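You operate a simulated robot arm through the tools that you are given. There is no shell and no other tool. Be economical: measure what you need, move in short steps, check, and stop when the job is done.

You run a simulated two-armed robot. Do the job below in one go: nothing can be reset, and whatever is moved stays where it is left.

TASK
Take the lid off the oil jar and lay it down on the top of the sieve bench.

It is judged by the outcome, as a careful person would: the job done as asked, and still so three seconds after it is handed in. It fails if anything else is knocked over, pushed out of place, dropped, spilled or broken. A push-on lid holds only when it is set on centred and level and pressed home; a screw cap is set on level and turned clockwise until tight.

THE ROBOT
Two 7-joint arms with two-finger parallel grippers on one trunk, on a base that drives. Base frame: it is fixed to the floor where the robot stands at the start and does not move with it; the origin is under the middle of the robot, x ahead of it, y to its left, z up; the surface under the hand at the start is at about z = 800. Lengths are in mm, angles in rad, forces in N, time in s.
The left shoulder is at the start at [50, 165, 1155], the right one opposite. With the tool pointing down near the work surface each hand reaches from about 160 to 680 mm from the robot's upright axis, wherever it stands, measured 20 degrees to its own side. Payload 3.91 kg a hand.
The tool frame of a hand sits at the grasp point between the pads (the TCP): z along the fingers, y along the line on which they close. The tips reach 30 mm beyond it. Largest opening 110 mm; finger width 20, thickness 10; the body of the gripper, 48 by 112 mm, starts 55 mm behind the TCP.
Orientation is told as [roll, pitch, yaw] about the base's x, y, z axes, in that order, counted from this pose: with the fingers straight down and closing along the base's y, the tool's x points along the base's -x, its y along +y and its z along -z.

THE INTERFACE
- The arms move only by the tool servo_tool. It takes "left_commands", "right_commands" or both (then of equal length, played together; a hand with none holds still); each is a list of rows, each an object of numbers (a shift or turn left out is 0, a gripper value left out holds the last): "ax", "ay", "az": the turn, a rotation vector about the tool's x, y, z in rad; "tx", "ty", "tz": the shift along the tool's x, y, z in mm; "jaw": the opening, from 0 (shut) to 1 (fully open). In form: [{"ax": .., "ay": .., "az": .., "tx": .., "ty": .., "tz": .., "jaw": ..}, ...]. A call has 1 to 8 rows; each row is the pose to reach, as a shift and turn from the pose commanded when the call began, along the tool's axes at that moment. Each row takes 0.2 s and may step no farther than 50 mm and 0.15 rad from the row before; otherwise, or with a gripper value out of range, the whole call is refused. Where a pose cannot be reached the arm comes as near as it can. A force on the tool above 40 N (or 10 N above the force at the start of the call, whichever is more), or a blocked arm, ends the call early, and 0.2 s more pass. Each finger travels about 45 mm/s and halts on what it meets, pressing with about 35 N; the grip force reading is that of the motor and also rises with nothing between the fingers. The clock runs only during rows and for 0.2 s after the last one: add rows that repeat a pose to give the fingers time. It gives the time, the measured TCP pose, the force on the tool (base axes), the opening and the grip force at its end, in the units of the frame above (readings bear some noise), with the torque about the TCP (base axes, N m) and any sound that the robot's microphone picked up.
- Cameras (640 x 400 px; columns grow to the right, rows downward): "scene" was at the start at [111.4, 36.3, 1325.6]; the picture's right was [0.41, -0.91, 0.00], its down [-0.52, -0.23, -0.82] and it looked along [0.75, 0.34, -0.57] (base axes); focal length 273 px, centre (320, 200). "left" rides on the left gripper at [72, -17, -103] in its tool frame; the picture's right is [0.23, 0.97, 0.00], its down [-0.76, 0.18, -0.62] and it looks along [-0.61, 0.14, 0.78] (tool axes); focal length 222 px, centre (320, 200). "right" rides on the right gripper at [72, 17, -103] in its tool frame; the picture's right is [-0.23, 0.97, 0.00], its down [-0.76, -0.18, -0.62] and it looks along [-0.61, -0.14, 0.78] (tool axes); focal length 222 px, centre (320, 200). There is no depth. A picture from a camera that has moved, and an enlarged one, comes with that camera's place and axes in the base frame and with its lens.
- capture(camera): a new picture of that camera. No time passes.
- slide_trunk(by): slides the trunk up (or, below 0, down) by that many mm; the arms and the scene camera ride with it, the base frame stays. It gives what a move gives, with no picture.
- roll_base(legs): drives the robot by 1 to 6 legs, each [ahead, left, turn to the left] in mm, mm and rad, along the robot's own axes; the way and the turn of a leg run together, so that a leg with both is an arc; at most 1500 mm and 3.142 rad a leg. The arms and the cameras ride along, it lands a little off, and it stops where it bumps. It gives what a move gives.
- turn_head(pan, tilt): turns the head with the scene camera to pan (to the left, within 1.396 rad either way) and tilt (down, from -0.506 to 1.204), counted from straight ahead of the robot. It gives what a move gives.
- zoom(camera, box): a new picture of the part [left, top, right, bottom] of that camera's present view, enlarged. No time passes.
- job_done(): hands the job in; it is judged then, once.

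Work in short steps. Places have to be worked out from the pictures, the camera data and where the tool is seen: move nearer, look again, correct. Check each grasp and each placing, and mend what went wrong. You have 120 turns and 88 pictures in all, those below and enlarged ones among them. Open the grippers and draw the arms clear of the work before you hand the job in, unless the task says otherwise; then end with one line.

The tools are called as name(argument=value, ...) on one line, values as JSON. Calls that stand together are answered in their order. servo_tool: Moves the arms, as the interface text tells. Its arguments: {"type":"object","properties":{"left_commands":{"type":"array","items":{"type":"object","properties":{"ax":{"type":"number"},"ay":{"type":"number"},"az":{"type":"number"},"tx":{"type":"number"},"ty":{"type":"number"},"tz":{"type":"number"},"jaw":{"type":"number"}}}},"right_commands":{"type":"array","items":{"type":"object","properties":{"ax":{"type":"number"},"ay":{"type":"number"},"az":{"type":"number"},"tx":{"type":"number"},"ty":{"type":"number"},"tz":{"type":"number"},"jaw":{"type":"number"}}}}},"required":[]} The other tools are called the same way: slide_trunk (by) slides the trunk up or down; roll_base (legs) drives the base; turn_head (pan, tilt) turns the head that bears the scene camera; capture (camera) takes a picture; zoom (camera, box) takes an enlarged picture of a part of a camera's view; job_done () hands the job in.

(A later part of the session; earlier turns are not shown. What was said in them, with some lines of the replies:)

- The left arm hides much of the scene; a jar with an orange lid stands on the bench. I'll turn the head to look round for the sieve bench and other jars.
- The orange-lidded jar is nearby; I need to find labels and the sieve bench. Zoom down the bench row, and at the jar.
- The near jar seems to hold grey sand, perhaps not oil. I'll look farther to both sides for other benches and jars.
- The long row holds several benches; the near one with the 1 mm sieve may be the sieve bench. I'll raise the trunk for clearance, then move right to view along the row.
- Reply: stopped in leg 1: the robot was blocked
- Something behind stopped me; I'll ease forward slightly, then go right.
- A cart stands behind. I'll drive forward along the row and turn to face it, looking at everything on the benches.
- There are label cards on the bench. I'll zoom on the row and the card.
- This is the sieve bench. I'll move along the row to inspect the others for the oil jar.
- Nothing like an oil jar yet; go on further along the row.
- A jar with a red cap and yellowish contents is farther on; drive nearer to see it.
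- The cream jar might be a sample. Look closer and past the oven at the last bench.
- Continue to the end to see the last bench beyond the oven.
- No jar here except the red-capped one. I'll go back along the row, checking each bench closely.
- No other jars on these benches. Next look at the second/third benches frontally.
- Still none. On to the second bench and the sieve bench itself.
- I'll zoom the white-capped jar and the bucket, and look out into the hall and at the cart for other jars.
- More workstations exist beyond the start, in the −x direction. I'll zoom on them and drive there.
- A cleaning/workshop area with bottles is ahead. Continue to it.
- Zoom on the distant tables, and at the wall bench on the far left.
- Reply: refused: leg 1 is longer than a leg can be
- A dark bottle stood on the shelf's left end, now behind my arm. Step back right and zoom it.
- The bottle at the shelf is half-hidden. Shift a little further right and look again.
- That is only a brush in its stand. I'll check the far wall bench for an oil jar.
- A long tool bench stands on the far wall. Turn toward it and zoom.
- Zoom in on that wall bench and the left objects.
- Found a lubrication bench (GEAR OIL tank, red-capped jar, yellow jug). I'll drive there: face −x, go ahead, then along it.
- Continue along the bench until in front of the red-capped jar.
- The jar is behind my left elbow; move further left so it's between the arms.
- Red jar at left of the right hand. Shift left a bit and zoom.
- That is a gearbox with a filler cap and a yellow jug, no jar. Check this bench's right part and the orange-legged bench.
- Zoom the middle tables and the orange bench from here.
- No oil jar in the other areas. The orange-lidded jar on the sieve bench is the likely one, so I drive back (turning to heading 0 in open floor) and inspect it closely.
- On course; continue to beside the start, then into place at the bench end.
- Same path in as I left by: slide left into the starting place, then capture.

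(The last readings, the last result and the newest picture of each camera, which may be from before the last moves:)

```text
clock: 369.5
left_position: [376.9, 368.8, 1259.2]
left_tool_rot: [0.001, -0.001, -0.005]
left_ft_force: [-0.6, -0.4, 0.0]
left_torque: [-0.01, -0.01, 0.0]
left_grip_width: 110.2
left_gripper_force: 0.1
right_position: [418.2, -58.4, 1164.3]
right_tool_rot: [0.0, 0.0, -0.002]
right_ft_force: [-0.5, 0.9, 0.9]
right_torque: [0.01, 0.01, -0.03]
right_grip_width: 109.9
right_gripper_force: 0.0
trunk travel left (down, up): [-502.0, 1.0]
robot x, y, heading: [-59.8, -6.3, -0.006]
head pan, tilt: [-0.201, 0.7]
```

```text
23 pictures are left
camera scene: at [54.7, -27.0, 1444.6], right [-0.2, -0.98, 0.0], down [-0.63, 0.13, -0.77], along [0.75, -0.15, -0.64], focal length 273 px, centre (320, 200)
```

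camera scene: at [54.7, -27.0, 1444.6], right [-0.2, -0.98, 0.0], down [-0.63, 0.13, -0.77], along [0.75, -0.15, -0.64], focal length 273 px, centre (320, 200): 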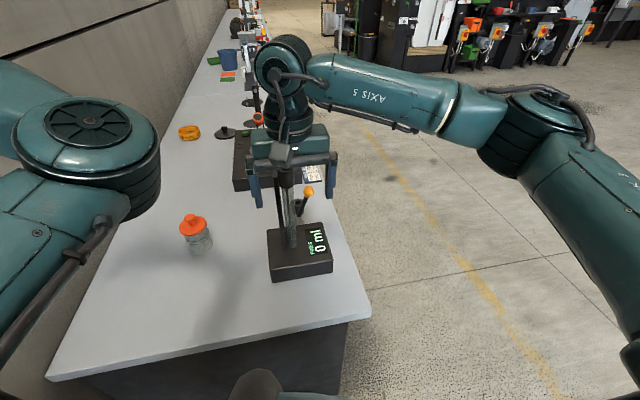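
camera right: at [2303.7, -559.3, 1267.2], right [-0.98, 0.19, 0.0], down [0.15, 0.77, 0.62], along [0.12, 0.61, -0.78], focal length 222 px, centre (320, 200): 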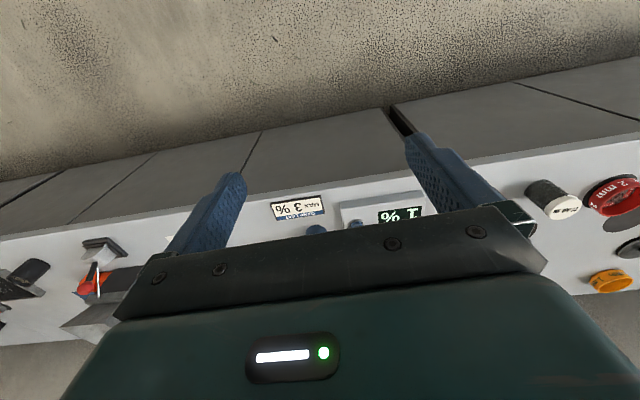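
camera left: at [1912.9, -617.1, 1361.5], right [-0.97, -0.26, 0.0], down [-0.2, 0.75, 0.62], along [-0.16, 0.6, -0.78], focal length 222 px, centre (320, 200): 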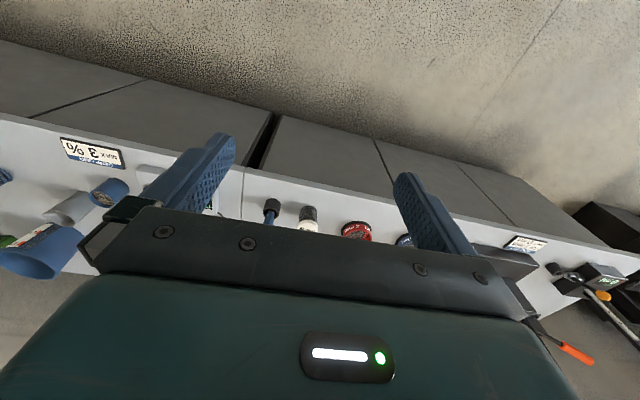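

The jar is at about (646, 210). I'll move forward 60 mm, bring the trunk back down, and move the left hand toward the jar to view it closely.

roll_base(legs=[[60, 0, 0]])

slide_trunk(by=-127)

servo_tool(left_commands=[{"tx": -20, "ty": -25}, {"tx": -50, "ty": -60}, {"tx": -80, "ty": -90}])

capture(camera="left")

```text
clock: 370.5
left_position: [435.3, 366.7, 1258.9]
left_tool_rot: [-0.001, -0.001, -0.004]
left_ft_force: [-0.1, -0.4, -0.3]
left_torque: [0.01, -0.02, -0.01]
left_grip_width: 110.1
left_gripper_force: 0.0
right_position: [478.2, -58.0, 1163.6]
right_tool_rot: [-0.001, 0.001, -0.001]
right_ft_force: [0.0, 0.4, -1.3]
right_torque: [-0.05, 0.02, -0.03]
right_grip_width: 110.1
right_gripper_force: 0.0
trunk travel left (down, up): [-502.0, 1.0]
robot x, y, heading: [0.4, -8.2, -0.002]
head pan, tilt: [-0.201, 0.7]
```

```text
clock: 372.1
left_position: [435.1, 367.9, 1132.6]
left_tool_rot: [0.0, -0.001, -0.004]
left_ft_force: [-0.3, -0.6, -0.2]
left_torque: [0.01, 0.0, -0.02]
left_grip_width: 109.9
left_gripper_force: 0.1
right_position: [477.7, -57.9, 1036.8]
right_tool_rot: [0.001, -0.001, -0.002]
right_ft_force: [0.1, -0.4, -0.2]
right_torque: [-0.03, 0.01, 0.02]
right_grip_width: 110.0
right_gripper_force: 0.1
trunk travel left (down, up): [-375.0, 128.0]
robot x, y, heading: [-3.0, -11.2, -0.001]
head pan, tilt: [-0.201, 0.7]
```

```text
clock: 372.9
left_position: [499.3, 332.6, 1120.4]
left_tool_rot: [0.0, -0.001, -0.003]
left_ft_force: [0.4, 0.1, -0.1]
left_torque: [0.01, 0.02, -0.02]
left_grip_width: 109.9
left_gripper_force: 0.0
left hand out of reach, approached as far as the arm can: row 1, 2, 3
right_position: [477.3, -57.6, 1036.1]
right_tool_rot: [-0.001, 0.001, -0.003]
right_ft_force: [-0.5, 0.3, 0.6]
right_torque: [0.0, 0.0, 0.01]
right_grip_width: 109.8
right_gripper_force: 0.0
trunk travel left (down, up): [-375.0, 128.0]
robot x, y, heading: [0.2, -11.6, -0.01]
head pan, tilt: [-0.201, 0.7]
```

```text
22 pictures are left
camera left: at [426.6, 315.8, 1223.2], right [-0.22, 0.97, 0.0], down [0.76, 0.18, 0.62], along [0.61, 0.14, -0.78], focal length 222 px, centre (320, 200)
```

left: 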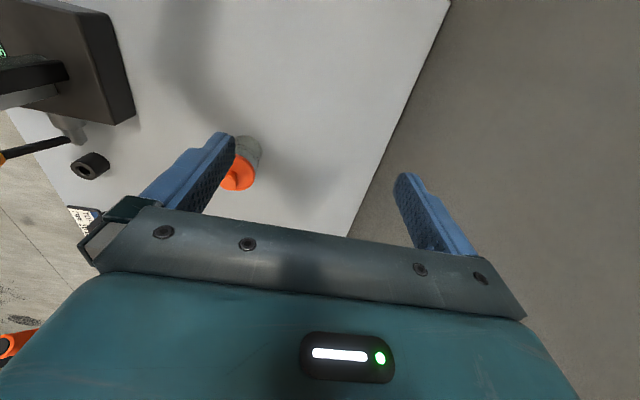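

Reach is limited when high. Lower the hand to z≈1010, then extend over toward the jar.

servo_tool(left_commands=[{"tz": 40}, {"tz": 80}, {"tz": 105}, {"tz": 105, "tx": -35, "ty": -30}, {"tz": 105, "tx": -70, "ty": -60}, {"tz": 105, "tx": -100, "ty": -95}])

capture(camera="left")

```text
clock: 374.3
left_position: [598.1, 236.6, 1015.5]
left_tool_rot: [0.002, 0.001, -0.003]
left_ft_force: [-0.5, -0.7, 0.1]
left_torque: [0.0, -0.02, -0.01]
left_grip_width: 110.2
left_gripper_force: 0.1
right_position: [477.5, -58.9, 1037.5]
right_tool_rot: [0.002, 0.002, -0.002]
right_ft_force: [0.2, 0.9, 0.8]
right_torque: [-0.01, 0.04, 0.01]
right_grip_width: 109.6
right_gripper_force: 0.0
trunk travel left (down, up): [-375.0, 128.0]
robot x, y, heading: [1.4, -8.9, -0.003]
head pan, tilt: [-0.201, 0.7]
```

```text
21 pictures are left
camera left: at [525.9, 219.9, 1117.5], right [-0.22, 0.97, 0.0], down [0.76, 0.18, 0.62], along [0.61, 0.14, -0.78], focal length 222 px, centre (320, 200)
```

left: 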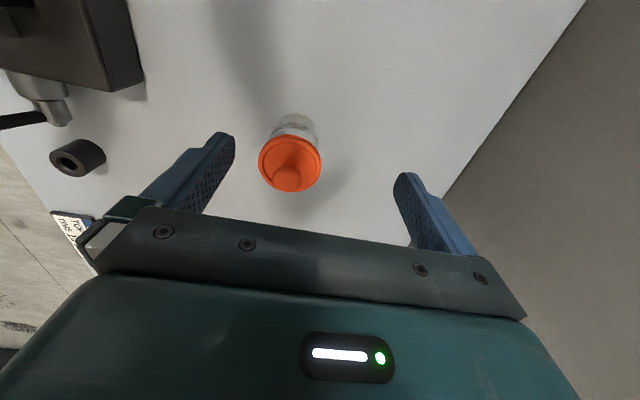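

Lid centre is about (646, 214, 910), width ≈67 mm. Zoom to inspect the jar.

zoom(camera="left", box=[234, 100, 346, 205])

zoom(camera="scene", box=[130, 160, 290, 280])

```text
3.81 times, centred on (290, 152) of left
camera zoom: at [525.9, 219.9, 1117.5], right [-0.22, 0.97, 0.0], down [0.76, 0.18, 0.62], along [0.61, 0.14, -0.78], focal length 846 px, centre (434, 381)
```

zoom: 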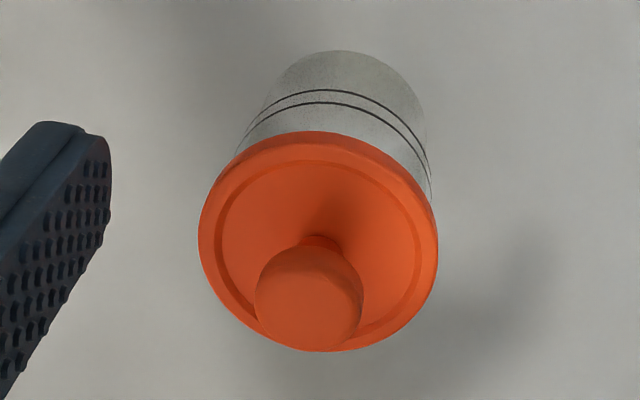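

```text
3.33 times, centred on (210, 220) of scene
camera zoom: at [114.1, -27.6, 1317.5], right [-0.2, -0.98, 0.0], down [-0.63, 0.13, -0.76], along [0.75, -0.16, -0.64], focal length 909 px, centre (687, 133)
```

zoom: 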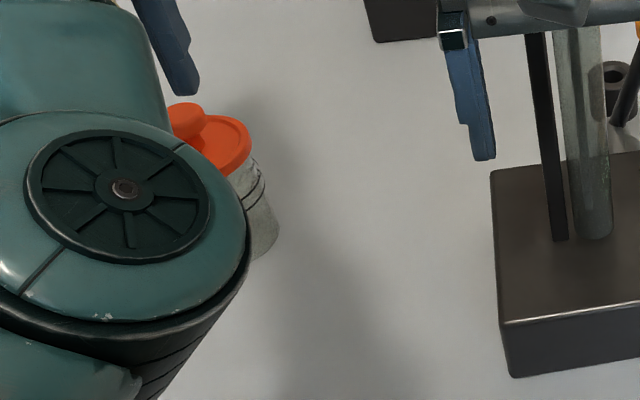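

The jar has a flanged orange lid with a knob, clear glass below — the only knob-lidded jar, on this bench. I'll centre over it at (650, 215), lowering to z≈955 with fingers open, and check.

servo_tool(left_commands=[{"tx": -25, "ty": -11}, {"tx": -50, "ty": -22}, {"tx": -50, "ty": -22, "tz": 30}, {"tx": -50, "ty": -22, "tz": 55}])

capture(camera="left")

```text
clock: 375.3
left_position: [648.1, 212.9, 959.5]
left_tool_rot: [0.001, -0.002, -0.003]
left_ft_force: [-0.6, -0.2, 0.7]
left_torque: [0.01, 0.03, 0.01]
left_grip_width: 109.9
left_gripper_force: 0.1
right_position: [477.6, -58.2, 1037.3]
right_tool_rot: [-0.001, -0.002, -0.001]
right_ft_force: [0.3, 0.2, -0.6]
right_torque: [0.01, -0.01, 0.03]
right_grip_width: 110.1
right_gripper_force: 0.1
trunk travel left (down, up): [-375.0, 128.0]
robot x, y, heading: [-0.5, -9.2, -0.003]
head pan, tilt: [-0.201, 0.7]
```

```text
18 pictures are left
camera left: at [575.8, 197.1, 1062.3], right [-0.22, 0.97, 0.0], down [0.76, 0.18, 0.62], along [0.61, 0.14, -0.78], focal length 222 px, centre (320, 200)
```

left: 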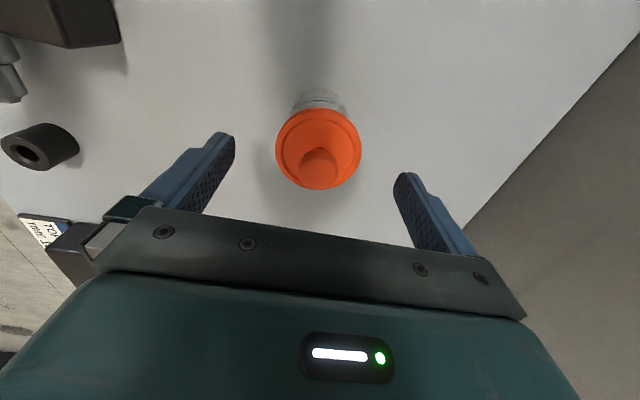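

Well centred: lid at (646.5, 211.5), top z≈910. Lower to z≈905 and close on the rim slowly.

servo_tool(left_commands=[{"tx": 1, "ty": -1, "tz": 30}, {"tx": 1, "ty": -1, "tz": 54}, {"tx": 1, "ty": -1, "tz": 54, "jaw": 0.7}, {"tx": 1, "ty": -1, "tz": 54, "jaw": 0.7}])

zoom(camera="left", box=[180, 60, 460, 235])

```text
clock: 376.3
left_position: [647.2, 212.8, 906.9]
left_tool_rot: [0.0, -0.002, -0.004]
left_ft_force: [-0.7, 0.7, 0.2]
left_torque: [0.0, 0.0, 0.04]
left_grip_width: 77.1
left_gripper_force: 0.1
right_position: [477.7, -59.4, 1035.9]
right_tool_rot: [-0.001, 0.0, -0.001]
right_ft_force: [-0.4, 1.3, -0.8]
right_torque: [-0.02, -0.02, -0.01]
right_grip_width: 109.9
right_gripper_force: 0.1
trunk travel left (down, up): [-375.0, 128.0]
robot x, y, heading: [2.4, -10.3, -0.004]
head pan, tilt: [-0.201, 0.7]
```

```text
2.29 times, centred on (320, 148) of left
camera zoom: at [575.2, 196.6, 1008.7], right [-0.22, 0.97, 0.0], down [0.76, 0.17, 0.62], along [0.61, 0.14, -0.78], focal length 508 px, centre (320, 320)
```

zoom: 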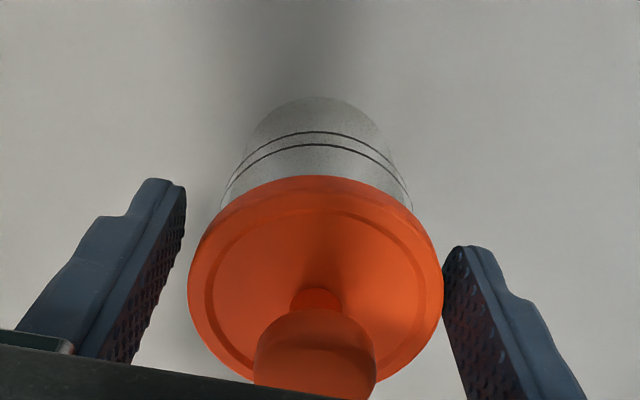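

Right finger is slightly nearer the rim; shift +1.5 mm in y and close.

servo_tool(left_commands=[{"ty": 1.5, "tz": 1}, {"ty": 1.5, "tz": 1, "jaw": 0.6}, {"ty": 1.5, "tz": 1, "jaw": 0.5}, {"ty": 1.5, "tz": 1, "jaw": 0.4}, {"ty": 1.5, "tz": 1, "jaw": 0.4}])

```text
clock: 377.5
left_position: [647.4, 215.6, 906.1]
left_tool_rot: [0.0, -0.002, -0.004]
left_ft_force: [0.7, 0.4, 1.8]
left_torque: [0.01, -0.04, 0.01]
left_grip_width: 70.8
left_gripper_force: 35.0
right_position: [478.1, -58.9, 1037.6]
right_tool_rot: [-0.001, 0.0, -0.001]
right_ft_force: [-0.2, -0.2, -0.6]
right_torque: [-0.01, -0.01, -0.02]
right_grip_width: 109.8
right_gripper_force: 0.0
trunk travel left (down, up): [-375.0, 128.0]
robot x, y, heading: [-2.4, -11.7, -0.004]
head pan, tilt: [-0.201, 0.7]
```

The lid is gripped at 70.8 mm. Lift a few mm gently and look at the force and picture.

servo_tool(left_commands=[{"tz": -2}, {"tz": -4}, {"tz": -6}, {"tz": -8}])

zoom(camera="left", box=[180, 60, 460, 235])

```text
clock: 378.5
left_position: [646.9, 215.3, 913.2]
left_tool_rot: [-0.001, -0.002, -0.003]
left_ft_force: [0.5, 0.2, -2.0]
left_torque: [-0.03, 0.02, 0.0]
left_grip_width: 70.7
left_gripper_force: 35.3
right_position: [477.6, -57.5, 1037.3]
right_tool_rot: [0.001, 0.001, -0.001]
right_ft_force: [0.8, -0.5, 0.6]
right_torque: [-0.05, -0.02, 0.0]
right_grip_width: 110.1
right_gripper_force: 0.1
trunk travel left (down, up): [-375.0, 128.0]
robot x, y, heading: [0.4, -12.4, -0.009]
head pan, tilt: [-0.201, 0.7]
```

```text
2.29 times, centred on (320, 148) of left
camera zoom: at [575.3, 199.3, 1016.7], right [-0.22, 0.97, 0.0], down [0.76, 0.17, 0.62], along [0.61, 0.14, -0.78], focal length 508 px, centre (320, 320)
```

zoom: 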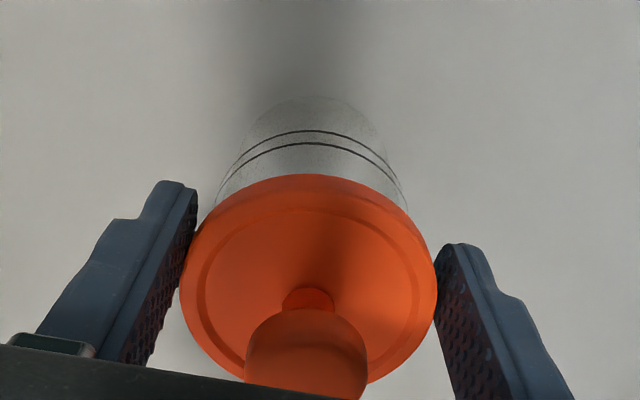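

The force (≈2 N) and unchanged view show the whole jar came up with the lid, so the right hand must hold the jar. I'll set it back down, release, and rise clear.

servo_tool(left_commands=[{"tz": 3}, {"tz": 6}, {"tz": 8}, {"tz": 8, "jaw": 0.55}, {"tz": 8, "jaw": 0.8}, {"tz": 8, "jaw": 0.8}, {"tz": -30, "jaw": 0.8}, {"tz": -75, "jaw": 0.8}])

slide_trunk(by=127)

capture(camera="left")

```text
clock: 380.3
left_position: [648.0, 214.7, 990.6]
left_tool_rot: [-0.001, -0.002, -0.004]
left_ft_force: [-0.9, -0.6, 0.7]
left_torque: [0.0, 0.01, -0.02]
left_grip_width: 88.0
left_gripper_force: 0.1
right_position: [476.3, -59.3, 1037.5]
right_tool_rot: [0.0, 0.0, -0.001]
right_ft_force: [-0.3, 0.3, 0.4]
right_torque: [-0.01, 0.02, 0.03]
right_grip_width: 110.1
right_gripper_force: 0.1
trunk travel left (down, up): [-375.0, 128.0]
robot x, y, heading: [-2.7, -11.0, -0.0]
head pan, tilt: [-0.201, 0.7]
```

```text
clock: 381.8
left_position: [648.2, 214.4, 1117.8]
left_tool_rot: [-0.001, -0.002, -0.002]
left_ft_force: [0.3, 0.0, 0.8]
left_torque: [0.0, 0.0, 0.01]
left_grip_width: 88.1
left_gripper_force: 0.0
right_position: [478.4, -58.9, 1164.7]
right_tool_rot: [0.001, 0.001, -0.001]
right_ft_force: [0.2, 0.3, 0.6]
right_torque: [0.01, -0.01, 0.0]
right_grip_width: 110.0
right_gripper_force: 0.0
trunk travel left (down, up): [-502.0, 1.0]
robot x, y, heading: [-0.4, -8.3, -0.01]
head pan, tilt: [-0.201, 0.7]
```

```text
15 pictures are left
camera left: at [576.0, 198.0, 1219.6], right [-0.22, 0.97, 0.0], down [0.76, 0.17, 0.62], along [0.61, 0.14, -0.78], focal length 222 px, centre (320, 200)
```

left: 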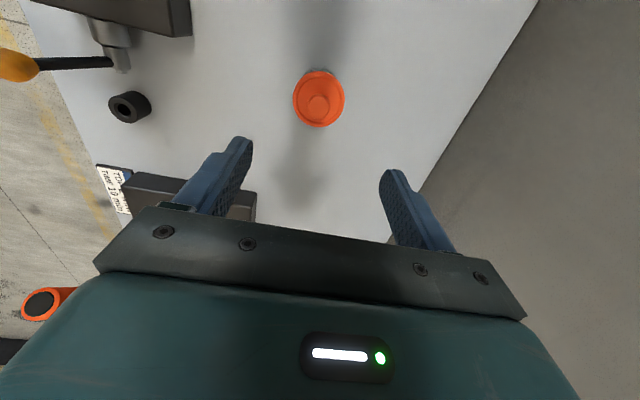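

Jar is standing well. Draw the left hand back nearer, then turn the base left ~0.33 rad so the jar is straight ahead of both arms.

servo_tool(left_commands=[{"tx": 45, "ty": -10}, {"tx": 90, "ty": -20}, {"tx": 135, "ty": -30}, {"tx": 180, "ty": -35}])

roll_base(legs=[[0, 0, 0.33]])

turn_head(pan=0.0, tilt=0.7)

capture(camera="scene")

```text
clock: 382.8
left_position: [567.3, 212.5, 1081.7]
left_tool_rot: [0.001, -0.002, -0.002]
left_ft_force: [0.6, -0.5, -0.6]
left_torque: [0.0, -0.04, 0.0]
left_grip_width: 87.9
left_gripper_force: 0.0
left hand out of reach, approached as far as the arm can: row 2, 3, 4
right_position: [479.0, -57.4, 1165.0]
right_tool_rot: [0.0, 0.0, -0.001]
right_ft_force: [-0.4, 0.2, 0.1]
right_torque: [0.0, 0.02, 0.0]
right_grip_width: 110.2
right_gripper_force: 0.0
trunk travel left (down, up): [-502.0, 1.0]
robot x, y, heading: [-1.2, -11.3, -0.006]
head pan, tilt: [-0.201, 0.7]
```

```text
clock: 384.3
left_position: [463.4, 384.9, 1083.5]
left_tool_rot: [-0.001, -0.001, 0.33]
left_ft_force: [0.2, -0.5, -0.1]
left_torque: [0.0, 0.0, -0.01]
left_grip_width: 87.8
left_gripper_force: 0.1
right_position: [466.8, 100.8, 1164.0]
right_tool_rot: [0.0, 0.0, 0.331]
right_ft_force: [0.3, 0.8, 0.3]
right_torque: [0.01, 0.03, -0.01]
right_grip_width: 110.1
right_gripper_force: 0.0
trunk travel left (down, up): [-502.0, 1.0]
robot x, y, heading: [-0.0, -10.7, 0.326]
head pan, tilt: [-0.201, 0.7]
```

```text
clock: 385.0
left_position: [463.1, 385.3, 1082.9]
left_tool_rot: [0.001, -0.002, 0.33]
left_ft_force: [-0.2, -0.1, -0.3]
left_torque: [-0.01, 0.03, 0.0]
left_grip_width: 87.6
left_gripper_force: 0.2
right_position: [466.2, 99.8, 1163.8]
right_tool_rot: [0.0, 0.001, 0.333]
right_ft_force: [-0.2, 0.0, -0.3]
right_torque: [-0.01, -0.02, -0.02]
right_grip_width: 110.1
right_gripper_force: 0.1
trunk travel left (down, up): [-502.0, 1.0]
robot x, y, heading: [0.8, -7.4, 0.33]
head pan, tilt: [0.0, 0.7]
```

```text
14 pictures are left
camera scene: at [109.5, 27.0, 1444.6], right [0.32, -0.95, 0.0], down [-0.61, -0.21, -0.76], along [0.72, 0.25, -0.64], focal length 273 px, centre (320, 200)
```

scene: 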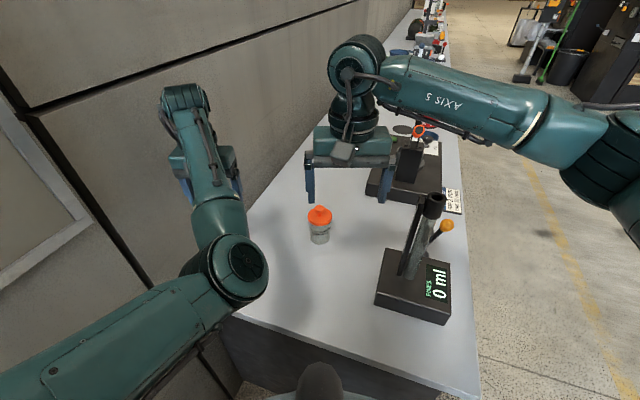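

Good view: jar dead ahead at ≈684 mm, a bit far. Shift the left hand inward from the wall, then creep forward 60 mm.

servo_tool(left_commands=[{"ty": -40}, {"ty": -75}])

roll_base(legs=[[30, 0, 0], [30, 0, 0]])

```text
clock: 385.6
left_position: [500.8, 321.1, 1072.7]
left_tool_rot: [0.0, -0.002, 0.331]
left_ft_force: [0.0, -0.4, 0.2]
left_torque: [0.01, -0.03, 0.0]
left_grip_width: 88.0
left_gripper_force: 0.1
left hand out of reach, approached as far as the arm can: row 1, 2
right_position: [467.5, 100.5, 1163.6]
right_tool_rot: [0.0, -0.001, 0.331]
right_ft_force: [0.0, -0.9, 0.0]
right_torque: [0.01, -0.03, -0.03]
right_grip_width: 109.8
right_gripper_force: 0.0
trunk travel left (down, up): [-502.0, 1.0]
robot x, y, heading: [-0.5, -8.9, 0.334]
head pan, tilt: [0.0, 0.7]
```

```text
clock: 386.9
left_position: [559.8, 341.1, 1073.0]
left_tool_rot: [0.0, 0.001, 0.33]
left_ft_force: [1.1, 0.9, -0.1]
left_torque: [0.0, 0.04, 0.01]
left_grip_width: 88.0
left_gripper_force: 0.0
right_position: [524.6, 120.7, 1164.1]
right_tool_rot: [0.0, 0.002, 0.331]
right_ft_force: [0.4, -0.1, -0.6]
right_torque: [0.0, 0.02, -0.02]
right_grip_width: 109.9
right_gripper_force: 0.0
trunk travel left (down, up): [-502.0, 1.0]
robot x, y, heading: [58.6, 11.2, 0.333]
head pan, tilt: [0.0, 0.7]
```

Not blocked; the jar is now straight ahead at ≈623 mm. Lower the trunk, then swing the right hand to a 57°-tilted pose behind the jar to hold its glass from the robot's side.

slide_trunk(by=-127)

servo_tool(right_commands=[{"ay": -0.125, "tx": -6, "ty": 6, "tz": 17}, {"ay": -0.25, "tx": -12, "ty": 12, "tz": 34}, {"ay": -0.375, "tx": -18, "ty": 18, "tz": 51}, {"ay": -0.5, "tx": -24, "ty": 24, "tz": 68}, {"ay": -0.625, "tx": -30, "ty": 30, "tz": 85}, {"ay": -0.75, "tx": -36, "ty": 36, "tz": 102}, {"ay": -0.875, "tx": -42, "ty": 43, "tz": 119}, {"ay": -1.0, "tx": -47, "ty": 49, "tz": 138}])

capture(camera="right")

```text
clock: 388.4
left_position: [557.9, 342.6, 946.1]
left_tool_rot: [0.0, -0.003, 0.329]
left_ft_force: [0.2, -0.2, -0.4]
left_torque: [0.0, -0.03, 0.01]
left_grip_width: 87.8
left_gripper_force: 0.2
right_position: [524.1, 121.0, 1038.4]
right_tool_rot: [0.0, -0.001, 0.33]
right_ft_force: [0.4, -0.2, 0.3]
right_torque: [-0.04, 0.02, 0.0]
right_grip_width: 109.9
right_gripper_force: 0.0
trunk travel left (down, up): [-375.0, 128.0]
robot x, y, heading: [55.6, 7.1, 0.329]
head pan, tilt: [0.0, 0.7]
```

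```text
clock: 390.2
left_position: [557.6, 343.3, 946.1]
left_tool_rot: [-0.001, -0.002, 0.331]
left_ft_force: [0.0, 0.1, -0.4]
left_torque: [-0.01, -0.02, 0.01]
left_grip_width: 88.0
left_gripper_force: 0.1
right_position: [552.8, 182.5, 898.8]
right_tool_rot: [0.003, -1.002, 0.331]
right_ft_force: [-0.4, -0.3, -0.2]
right_torque: [-0.02, 0.01, 0.0]
right_grip_width: 109.9
right_gripper_force: 0.0
trunk travel left (down, up): [-375.0, 128.0]
robot x, y, heading: [55.2, 12.3, 0.334]
head pan, tilt: [0.0, 0.7]
```

```text
13 pictures are left
camera right: at [428.2, 157.8, 893.9], right [-0.2, 0.96, 0.19], down [-0.05, -0.21, 0.98], along [0.98, 0.19, 0.09], focal length 222 px, centre (320, 200)
```

right: 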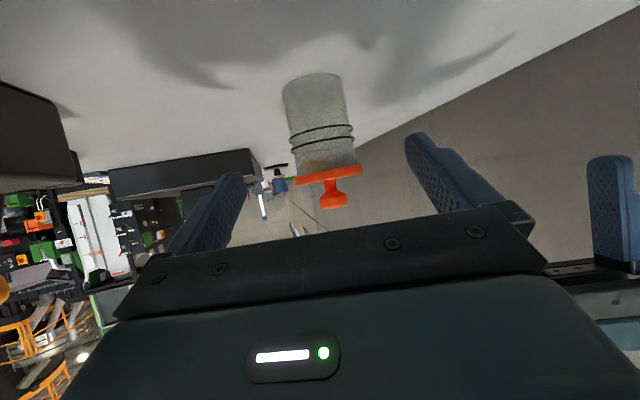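

The view confirms alignment (lateral error ≈1 mm; lid flange bottom ≈z 884). Advance along the fingers by ~103 mm around the glass, open.

servo_tool(right_commands=[{"tx": 6, "ty": -1, "tz": 25}, {"tx": 6, "ty": -1, "tz": 55}, {"tx": 6, "ty": -1, "tz": 82}, {"tx": 6, "ty": -1, "tz": 103}])

capture(camera="right")

```text
clock: 391.2
left_position: [558.6, 341.6, 946.7]
left_tool_rot: [0.0, -0.001, 0.329]
left_ft_force: [0.3, 0.0, 0.0]
left_torque: [0.01, -0.01, 0.03]
left_grip_width: 88.0
left_gripper_force: 0.2
right_position: [632.6, 207.9, 837.8]
right_tool_rot: [0.003, -1.0, 0.333]
right_ft_force: [0.6, 0.4, 0.4]
right_torque: [-0.02, -0.01, -0.03]
right_grip_width: 110.1
right_gripper_force: 0.0
trunk travel left (down, up): [-375.0, 128.0]
robot x, y, heading: [54.8, 8.8, 0.331]
head pan, tilt: [0.0, 0.7]
```

```text
12 pictures are left
camera right: at [507.9, 183.6, 832.9], right [-0.2, 0.96, 0.19], down [-0.05, -0.2, 0.98], along [0.98, 0.19, 0.09], focal length 222 px, centre (320, 200)
```

right: 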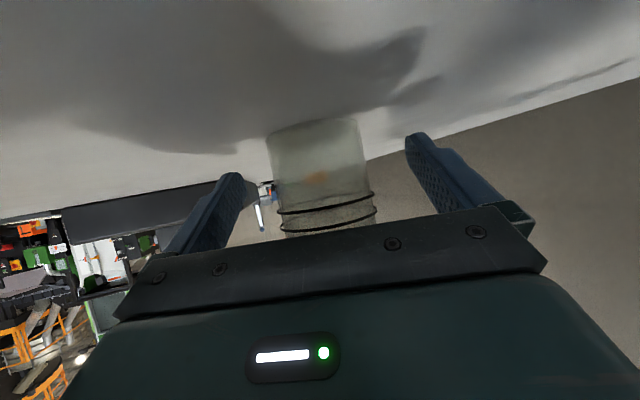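

Fingers straddle the glass. Close gently on the jar.

servo_tool(right_commands=[{"jaw": 0.75}, {"jaw": 0.62}, {"jaw": 0.52}, {"jaw": 0.45}, {"jaw": 0.45}])

```text
clock: 392.4
left_position: [558.5, 342.6, 946.8]
left_tool_rot: [-0.001, -0.003, 0.328]
left_ft_force: [-0.3, -1.2, -0.1]
left_torque: [-0.01, -0.02, 0.02]
left_grip_width: 87.9
left_gripper_force: 0.1
right_position: [631.6, 208.6, 838.3]
right_tool_rot: [-0.001, -1.0, 0.331]
right_ft_force: [0.3, -0.6, 0.2]
right_torque: [-0.01, -0.01, 0.0]
right_grip_width: 63.2
right_gripper_force: 35.3
trunk travel left (down, up): [-375.0, 128.0]
robot x, y, heading: [55.5, 7.8, 0.33]
head pan, tilt: [0.0, 0.7]
```

Jar held (63 mm). Now raise the left hand, move over the lid, and look.

servo_tool(left_commands=[{"tz": -43, "jaw": 0.9}, {"tx": -10, "ty": -40, "tz": -43}, {"tx": -20, "ty": -80, "tz": -43}, {"tx": -31, "ty": -116, "tz": -43}, {"tx": -42, "ty": -151, "tz": -43}, {"tx": -42, "ty": -151, "tz": -43}])

capture(camera="left")

```text
clock: 393.8
left_position: [641.0, 212.8, 990.1]
left_tool_rot: [-0.003, -0.004, 0.331]
left_ft_force: [0.7, -0.1, 0.7]
left_torque: [0.01, -0.01, 0.0]
left_grip_width: 99.2
left_gripper_force: 0.0
left hand out of reach, approached as far as the arm can: row 1, 2, 5, 6
right_position: [632.3, 207.7, 837.4]
right_tool_rot: [0.0, -0.999, 0.331]
right_ft_force: [0.1, 0.7, -0.3]
right_torque: [-0.02, -0.04, 0.02]
right_grip_width: 63.4
right_gripper_force: 35.5
trunk travel left (down, up): [-375.0, 128.0]
robot x, y, heading: [58.8, 9.6, 0.33]
head pan, tilt: [0.0, 0.7]
```

```text
11 pictures are left
camera left: at [578.2, 172.7, 1092.6], right [-0.53, 0.85, 0.0], down [0.66, 0.42, 0.63], along [0.53, 0.33, -0.78], focal length 222 px, centre (320, 200)
```

left: 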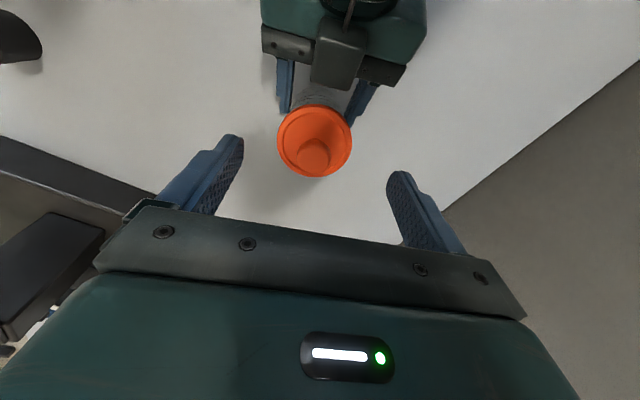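

Lid at about (651, 212.5). Descend to z≈905 with a bit of forward, then read the pose.

servo_tool(left_commands=[{"tz": 30}, {"tz": 60, "tx": -2}, {"tz": 85, "tx": -4}, {"tz": 85, "tx": -4}])

zoom(camera="left", box=[180, 40, 460, 215])

```text
clock: 394.8
left_position: [638.6, 214.1, 903.2]
left_tool_rot: [0.001, -0.002, 0.333]
left_ft_force: [-0.5, -0.6, 0.1]
left_torque: [0.0, -0.02, 0.03]
left_grip_width: 98.8
left_gripper_force: 0.0
left hand out of reach, approached as far as the arm can: row 3, 4
right_position: [633.0, 208.2, 838.3]
right_tool_rot: [0.0, -1.0, 0.332]
right_ft_force: [0.3, 0.4, -0.3]
right_torque: [-0.03, -0.01, -0.02]
right_grip_width: 63.4
right_gripper_force: 34.8
trunk travel left (down, up): [-375.0, 128.0]
robot x, y, heading: [58.9, 8.4, 0.325]
head pan, tilt: [0.0, 0.7]
```

```text
2.29 times, centred on (320, 128) of left
camera zoom: at [575.5, 174.4, 1006.4], right [-0.53, 0.85, 0.0], down [0.66, 0.41, 0.63], along [0.53, 0.33, -0.78], focal length 508 px, centre (320, 366)
```

zoom: 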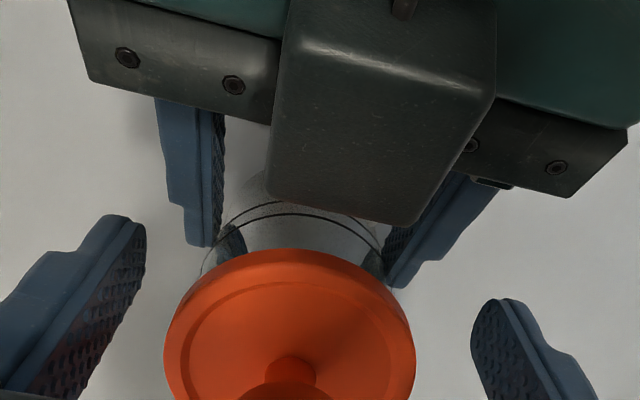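

The left arm falls ~11 mm short. Tilt the left tool by −0.25 rad (wrist back toward me) to gain reach, then read the pose.

servo_tool(left_commands=[{"ay": -0.08}, {"ay": -0.16}, {"ay": -0.25}, {"ay": -0.25}])

```text
clock: 395.8
left_position: [680.2, 213.1, 898.7]
left_tool_rot: [0.001, -0.253, 0.331]
left_ft_force: [-0.7, -0.3, -0.2]
left_torque: [0.03, -0.01, 0.0]
left_grip_width: 99.2
left_gripper_force: 0.0
left hand out of reach, approached as far as the arm can: row 1, 2, 3, 4
right_position: [631.4, 207.5, 839.3]
right_tool_rot: [0.0, -0.999, 0.33]
right_ft_force: [0.1, 0.5, -0.1]
right_torque: [-0.01, -0.02, -0.04]
right_grip_width: 63.4
right_gripper_force: 35.4
trunk travel left (down, up): [-375.0, 128.0]
robot x, y, heading: [52.7, 10.1, 0.326]
head pan, tilt: [0.0, 0.7]
```

The tilt pushed the TCP forward instead — a wrist-joint limit, not distance. Undo the tilt; then I'll yaw the tool clockwise to free the joints.

servo_tool(left_commands=[{"ay": 0.08}, {"ay": 0.16}, {"ay": 0.25}, {"ay": 0.25}])

servo_tool(left_commands=[{"az": 0.1}, {"az": 0.2}, {"az": 0.3}, {"az": 0.3}])

```text
clock: 396.8
left_position: [636.7, 202.2, 902.8]
left_tool_rot: [0.001, -0.002, 0.331]
left_ft_force: [0.7, 0.7, 0.1]
left_torque: [0.0, 0.05, 0.04]
left_grip_width: 99.2
left_gripper_force: 0.0
left hand out of reach, approached as far as the arm can: row 1, 2, 3, 4
right_position: [632.2, 208.6, 839.2]
right_tool_rot: [0.001, -0.998, 0.333]
right_ft_force: [0.3, 0.6, -0.8]
right_torque: [0.01, 0.01, -0.01]
right_grip_width: 63.4
right_gripper_force: 34.8
trunk travel left (down, up): [-375.0, 128.0]
robot x, y, heading: [56.8, 6.5, 0.327]
head pan, tilt: [0.0, 0.7]
```

```text
clock: 397.8
left_position: [634.9, 202.7, 902.3]
left_tool_rot: [0.001, -0.001, 0.031]
left_ft_force: [0.2, -0.9, -0.8]
left_torque: [0.01, -0.02, 0.0]
left_grip_width: 99.0
left_gripper_force: 0.0
right_position: [630.8, 208.5, 838.2]
right_tool_rot: [-0.001, -0.998, 0.331]
right_ft_force: [-0.3, 0.0, -0.5]
right_torque: [-0.05, -0.02, 0.04]
right_grip_width: 63.4
right_gripper_force: 35.2
trunk travel left (down, up): [-375.0, 128.0]
robot x, y, heading: [55.9, 10.1, 0.329]
head pan, tilt: [0.0, 0.7]
```

Now reachable. Shift to (651, 212.5) and check.

servo_tool(left_commands=[{"tx": -8, "ty": 5}, {"tx": -16, "ty": 9.5}, {"tx": -16, "ty": 9.5}])

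zoom(camera="left", box=[180, 60, 460, 235])

```text
clock: 398.6
left_position: [639.1, 212.8, 903.3]
left_tool_rot: [0.002, -0.002, 0.031]
left_ft_force: [0.3, 0.3, -0.3]
left_torque: [0.01, 0.02, 0.01]
left_grip_width: 98.8
left_gripper_force: 0.1
left hand out of reach, approached as far as the arm can: row 1, 2, 3
right_position: [632.2, 208.7, 837.1]
right_tool_rot: [0.0, -1.0, 0.33]
right_ft_force: [-0.4, -0.6, 0.9]
right_torque: [-0.02, 0.0, 0.01]
right_grip_width: 63.6
right_gripper_force: 35.8
trunk travel left (down, up): [-375.0, 128.0]
robot x, y, heading: [55.9, 13.3, 0.328]
head pan, tilt: [0.0, 0.7]
```

```text
2.29 times, centred on (320, 148) of left
camera zoom: at [566.3, 193.7, 1006.2], right [-0.26, 0.97, 0.0], down [0.75, 0.2, 0.62], along [0.6, 0.16, -0.78], focal length 508 px, centre (320, 320)
```

zoom: 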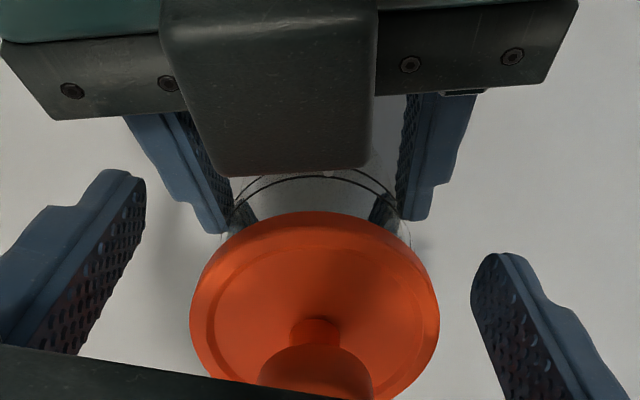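

Lid centre now computes at (645, 213.5): only ~6 mm ahead of the TCP, within the 20 mm pad width. Close on the rim.

servo_tool(left_commands=[{"jaw": 0.8}, {"jaw": 0.7}, {"jaw": 0.6}, {"jaw": 0.5}, {"jaw": 0.4}, {"jaw": 0.4}])

```text
clock: 400.0
left_position: [638.1, 214.4, 904.4]
left_tool_rot: [0.001, -0.002, 0.031]
left_ft_force: [0.4, 0.3, 0.2]
left_torque: [0.01, -0.01, 0.02]
left_grip_width: 66.8
left_gripper_force: 34.9
right_position: [633.6, 206.5, 837.8]
right_tool_rot: [0.001, -1.0, 0.331]
right_ft_force: [0.0, -1.2, 0.2]
right_torque: [0.0, 0.02, -0.03]
right_grip_width: 63.6
right_gripper_force: 34.8
trunk travel left (down, up): [-375.0, 128.0]
robot x, y, heading: [57.6, 11.4, 0.325]
head pan, tilt: [0.0, 0.7]
heard: snap
```

A snap was heard; check with a picture.

zoom(camera="left", box=[180, 60, 460, 235])

```text
2.29 times, centred on (320, 148) of left
camera zoom: at [566.3, 193.6, 1006.2], right [-0.26, 0.97, 0.0], down [0.75, 0.2, 0.62], along [0.6, 0.16, -0.78], focal length 508 px, centre (320, 320)
```

zoom: 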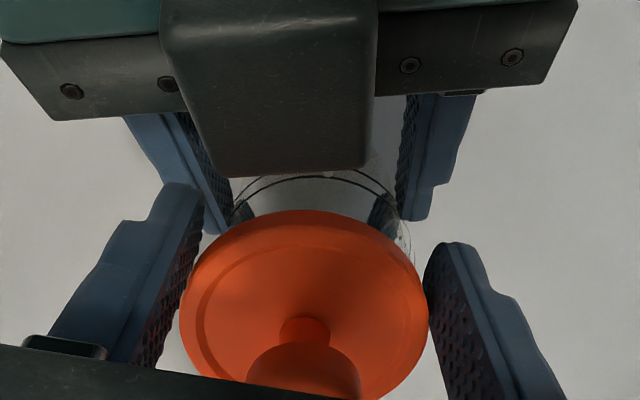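

The lid has shifted ~2 mm on the jar — it snapped loose; the jar is intact. Lift it slowly straight up.

servo_tool(left_commands=[{"tz": -5}, {"tz": -12}, {"tz": -20}, {"tz": -30}])

capture(camera="left")

```text
clock: 401.0
left_position: [636.2, 211.6, 934.4]
left_tool_rot: [0.001, -0.002, 0.029]
left_ft_force: [0.2, -0.2, 0.4]
left_torque: [-0.01, -0.07, 0.03]
left_grip_width: 66.7
left_gripper_force: 34.6
right_position: [631.6, 208.2, 837.7]
right_tool_rot: [0.0, -1.0, 0.333]
right_ft_force: [0.4, 0.3, -0.2]
right_torque: [-0.05, -0.02, -0.02]
right_grip_width: 63.2
right_gripper_force: 35.5
trunk travel left (down, up): [-375.0, 128.0]
robot x, y, heading: [59.3, 8.9, 0.327]
head pan, tilt: [0.0, 0.7]
```

```text
7 pictures are left
camera left: at [564.8, 192.0, 1036.3], right [-0.26, 0.97, 0.0], down [0.75, 0.2, 0.62], along [0.6, 0.16, -0.78], focal length 222 px, centre (320, 200)
```

left: 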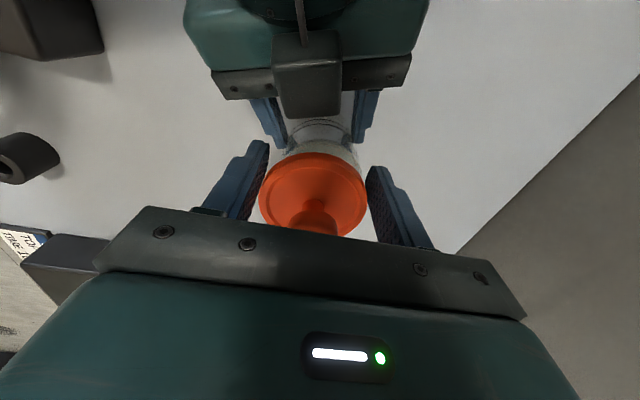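

Lid is off and held; the jar stays in the right hand's grip. Raise, then move left to free bench space at about (580, 350).

servo_tool(left_commands=[{"tz": -25}, {"tz": -30, "ty": 40}, {"tz": -30, "ty": 85}, {"tz": -25, "ty": 125, "tx": 15}, {"tz": -15, "ty": 138, "tx": 45}, {"tz": 20, "ty": 138, "tx": 55}, {"tz": 50, "ty": 138, "tx": 55}])

capture(camera="left")

```text
clock: 402.6
left_position: [578.6, 346.8, 883.2]
left_tool_rot: [0.001, -0.002, 0.03]
left_ft_force: [-0.2, 0.6, -0.3]
left_torque: [0.03, 0.0, -0.02]
left_grip_width: 66.1
left_gripper_force: 35.1
right_position: [632.5, 207.7, 838.4]
right_tool_rot: [0.0, -0.999, 0.331]
right_ft_force: [0.5, 0.4, 0.6]
right_torque: [-0.02, -0.02, 0.01]
right_grip_width: 63.3
right_gripper_force: 34.9
trunk travel left (down, up): [-375.0, 128.0]
robot x, y, heading: [57.0, 9.8, 0.328]
head pan, tilt: [0.0, 0.7]
```

```text
6 pictures are left
camera left: at [506.3, 327.4, 986.1], right [-0.26, 0.97, 0.0], down [0.75, 0.2, 0.63], along [0.6, 0.16, -0.78], focal length 222 px, centre (320, 200)
```

left: 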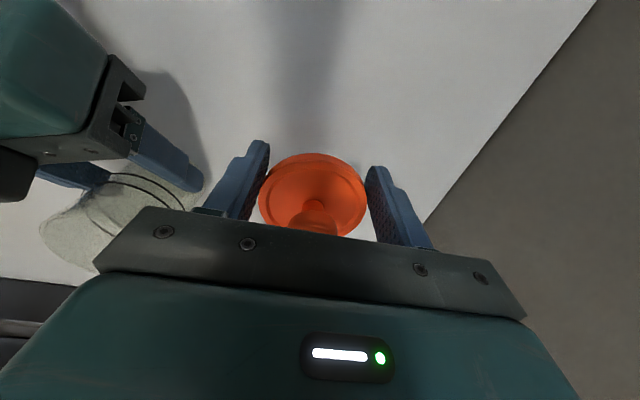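

Space below is clear. Lower gently until contact.

servo_tool(left_commands=[{"tz": 20}, {"tz": 35}, {"tz": 42}, {"tz": 46}, {"tz": 49}, {"tz": 51}])

```text
clock: 404.0
left_position: [578.8, 347.7, 832.6]
left_tool_rot: [0.002, -0.003, 0.031]
left_ft_force: [0.4, 0.6, -0.3]
left_torque: [0.0, -0.01, 0.02]
left_grip_width: 66.1
left_gripper_force: 34.6
right_position: [631.7, 207.8, 838.1]
right_tool_rot: [0.0, -1.002, 0.331]
right_ft_force: [1.2, 0.3, 0.2]
right_torque: [-0.01, 0.0, 0.01]
right_grip_width: 63.3
right_gripper_force: 35.1
trunk travel left (down, up): [-375.0, 128.0]
robot x, y, heading: [56.6, 10.5, 0.33]
head pan, tilt: [0.0, 0.7]
```

No contact yet; continue in 1 mm steps.

servo_tool(left_commands=[{"tz": 1}, {"tz": 2}, {"tz": 3}, {"tz": 4}, {"tz": 5}])

zoom(camera="left", box=[200, 90, 440, 240])

```text
clock: 405.2
left_position: [577.7, 348.7, 830.1]
left_tool_rot: [0.003, -0.004, 0.029]
left_ft_force: [-2.9, -1.6, 11.0]
left_torque: [-0.4, 0.2, -0.04]
left_grip_width: 65.4
left_gripper_force: 34.9
right_position: [630.8, 207.7, 839.0]
right_tool_rot: [-0.001, -1.0, 0.331]
right_ft_force: [-1.0, 0.3, -0.1]
right_torque: [0.03, 0.0, 0.0]
right_grip_width: 63.3
right_gripper_force: 34.7
trunk travel left (down, up): [-375.0, 128.0]
robot x, y, heading: [55.6, 6.9, 0.327]
head pan, tilt: [0.0, 0.7]
```

```text
2.67 times, centred on (320, 165) of left
camera zoom: at [506.2, 328.1, 932.5], right [-0.26, 0.97, 0.0], down [0.75, 0.2, 0.63], along [0.61, 0.16, -0.78], focal length 592 px, centre (320, 293)
```

zoom: 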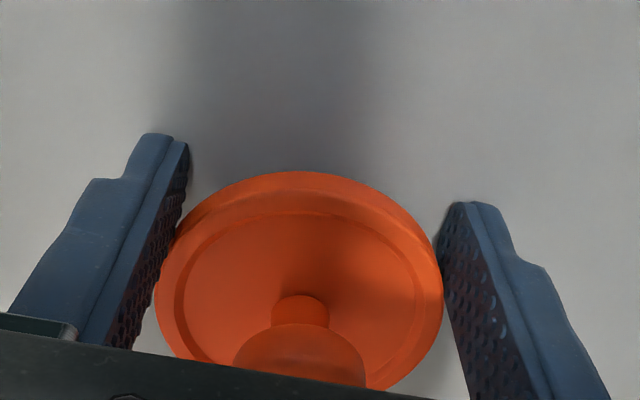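

Contact (11 N). Ease up 1.5 mm and open, let the lid settle, then rise clear.

servo_tool(left_commands=[{"tz": -3}, {"tz": -3, "jaw": 0.65}, {"tz": -3, "jaw": 0.8}, {"tz": -3, "jaw": 0.95}, {"tz": -3, "jaw": 0.95}, {"tz": -40, "jaw": 0.95}, {"tz": -85, "jaw": 0.95}, {"tz": -130, "jaw": 0.95}])

capture(camera="left")

```text
clock: 407.0
left_position: [579.5, 348.7, 957.4]
left_tool_rot: [0.002, -0.001, 0.031]
left_ft_force: [-0.5, -0.4, 0.0]
left_torque: [-0.03, 0.04, -0.01]
left_grip_width: 104.3
left_gripper_force: 0.0
right_position: [631.5, 207.6, 838.4]
right_tool_rot: [-0.001, -0.999, 0.334]
right_ft_force: [0.3, 0.7, 0.1]
right_torque: [-0.02, 0.02, -0.03]
right_grip_width: 63.3
right_gripper_force: 35.1
trunk travel left (down, up): [-375.0, 128.0]
robot x, y, heading: [58.6, 12.1, 0.331]
head pan, tilt: [0.0, 0.7]
```

```text
4 pictures are left
camera left: at [508.1, 328.8, 1060.3], right [-0.26, 0.97, 0.0], down [0.76, 0.2, 0.62], along [0.6, 0.16, -0.78], focal length 222 px, centre (320, 200)
```

left: 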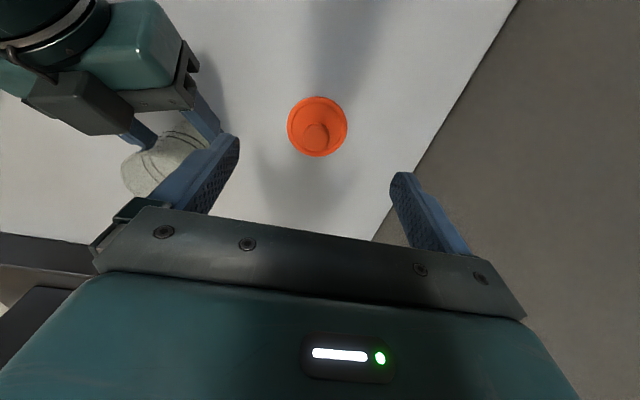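

The lid lies on the bench. Now open the right hand and draw it straight back from the jar.

servo_tool(right_commands=[{"jaw": 0.7}, {"jaw": 0.85}, {"jaw": 1.0}, {"jaw": 1.0}, {"tz": -30}, {"tz": -65}, {"tz": -100}, {"tz": -130}])

capture(camera="right")

```text
clock: 408.8
left_position: [580.1, 347.4, 957.8]
left_tool_rot: [0.0, -0.002, 0.029]
left_ft_force: [-0.1, 0.2, 0.2]
left_torque: [0.0, -0.01, 0.03]
left_grip_width: 104.8
left_gripper_force: 0.1
right_position: [528.0, 170.8, 907.8]
right_tool_rot: [0.0, -1.0, 0.331]
right_ft_force: [1.2, 0.5, 0.1]
right_torque: [0.0, 0.01, -0.03]
right_grip_width: 109.9
right_gripper_force: 0.0
trunk travel left (down, up): [-375.0, 128.0]
robot x, y, heading: [54.4, 9.4, 0.323]
head pan, tilt: [0.0, 0.7]
```

```text
3 pictures are left
camera right: at [404.2, 146.4, 903.1], right [-0.2, 0.96, 0.19], down [-0.05, -0.2, 0.98], along [0.98, 0.19, 0.09], focal length 222 px, centre (320, 200)
```

right: 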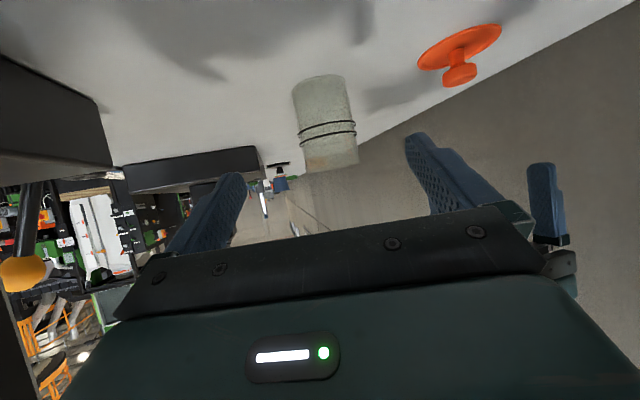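

The jar stands upright and open, with the lid flat on the bench. Raise the trunk to bring both hands clear and take a last look.

slide_trunk(by=127)

capture(camera="scene")

```text
clock: 410.4
left_position: [581.3, 347.3, 1083.5]
left_tool_rot: [0.001, 0.0, 0.031]
left_ft_force: [0.0, 0.1, -0.1]
left_torque: [0.01, -0.03, 0.0]
left_grip_width: 104.3
left_gripper_force: 0.0
right_position: [529.4, 170.4, 1034.6]
right_tool_rot: [0.001, -0.999, 0.331]
right_ft_force: [0.6, 0.7, -0.4]
right_torque: [0.0, 0.0, 0.0]
right_grip_width: 109.9
right_gripper_force: 0.0
trunk travel left (down, up): [-502.0, 1.0]
robot x, y, heading: [59.6, 13.2, 0.33]
head pan, tilt: [0.0, 0.7]
```

```text
2 pictures are left
camera scene: at [167.1, 46.8, 1444.5], right [0.32, -0.95, 0.0], down [-0.61, -0.21, -0.76], along [0.72, 0.25, -0.64], focal length 273 px, centre (320, 200)
```

scene: 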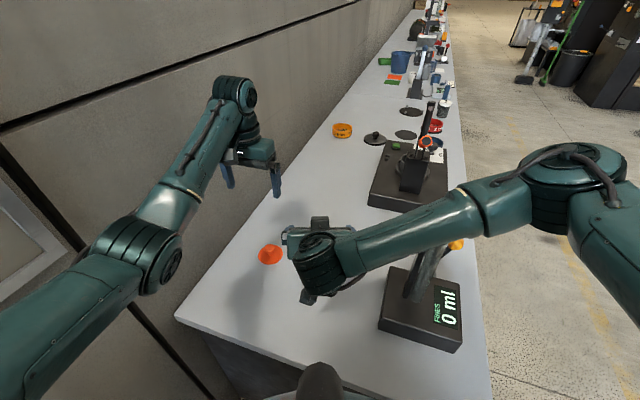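

Lid rests on the sieve bench, nothing else disturbed, both arms clear; handing in.

job_done()

```text
The job is handed in.
```

I took the orange lid off the jar at the near end of the sieve bench and laid it flat on the bench top. The jar stands upright and open, and both grippers are open and clear. No label named the oil jar, and I took this one to be it because it was the only knob-lidded jar I found.
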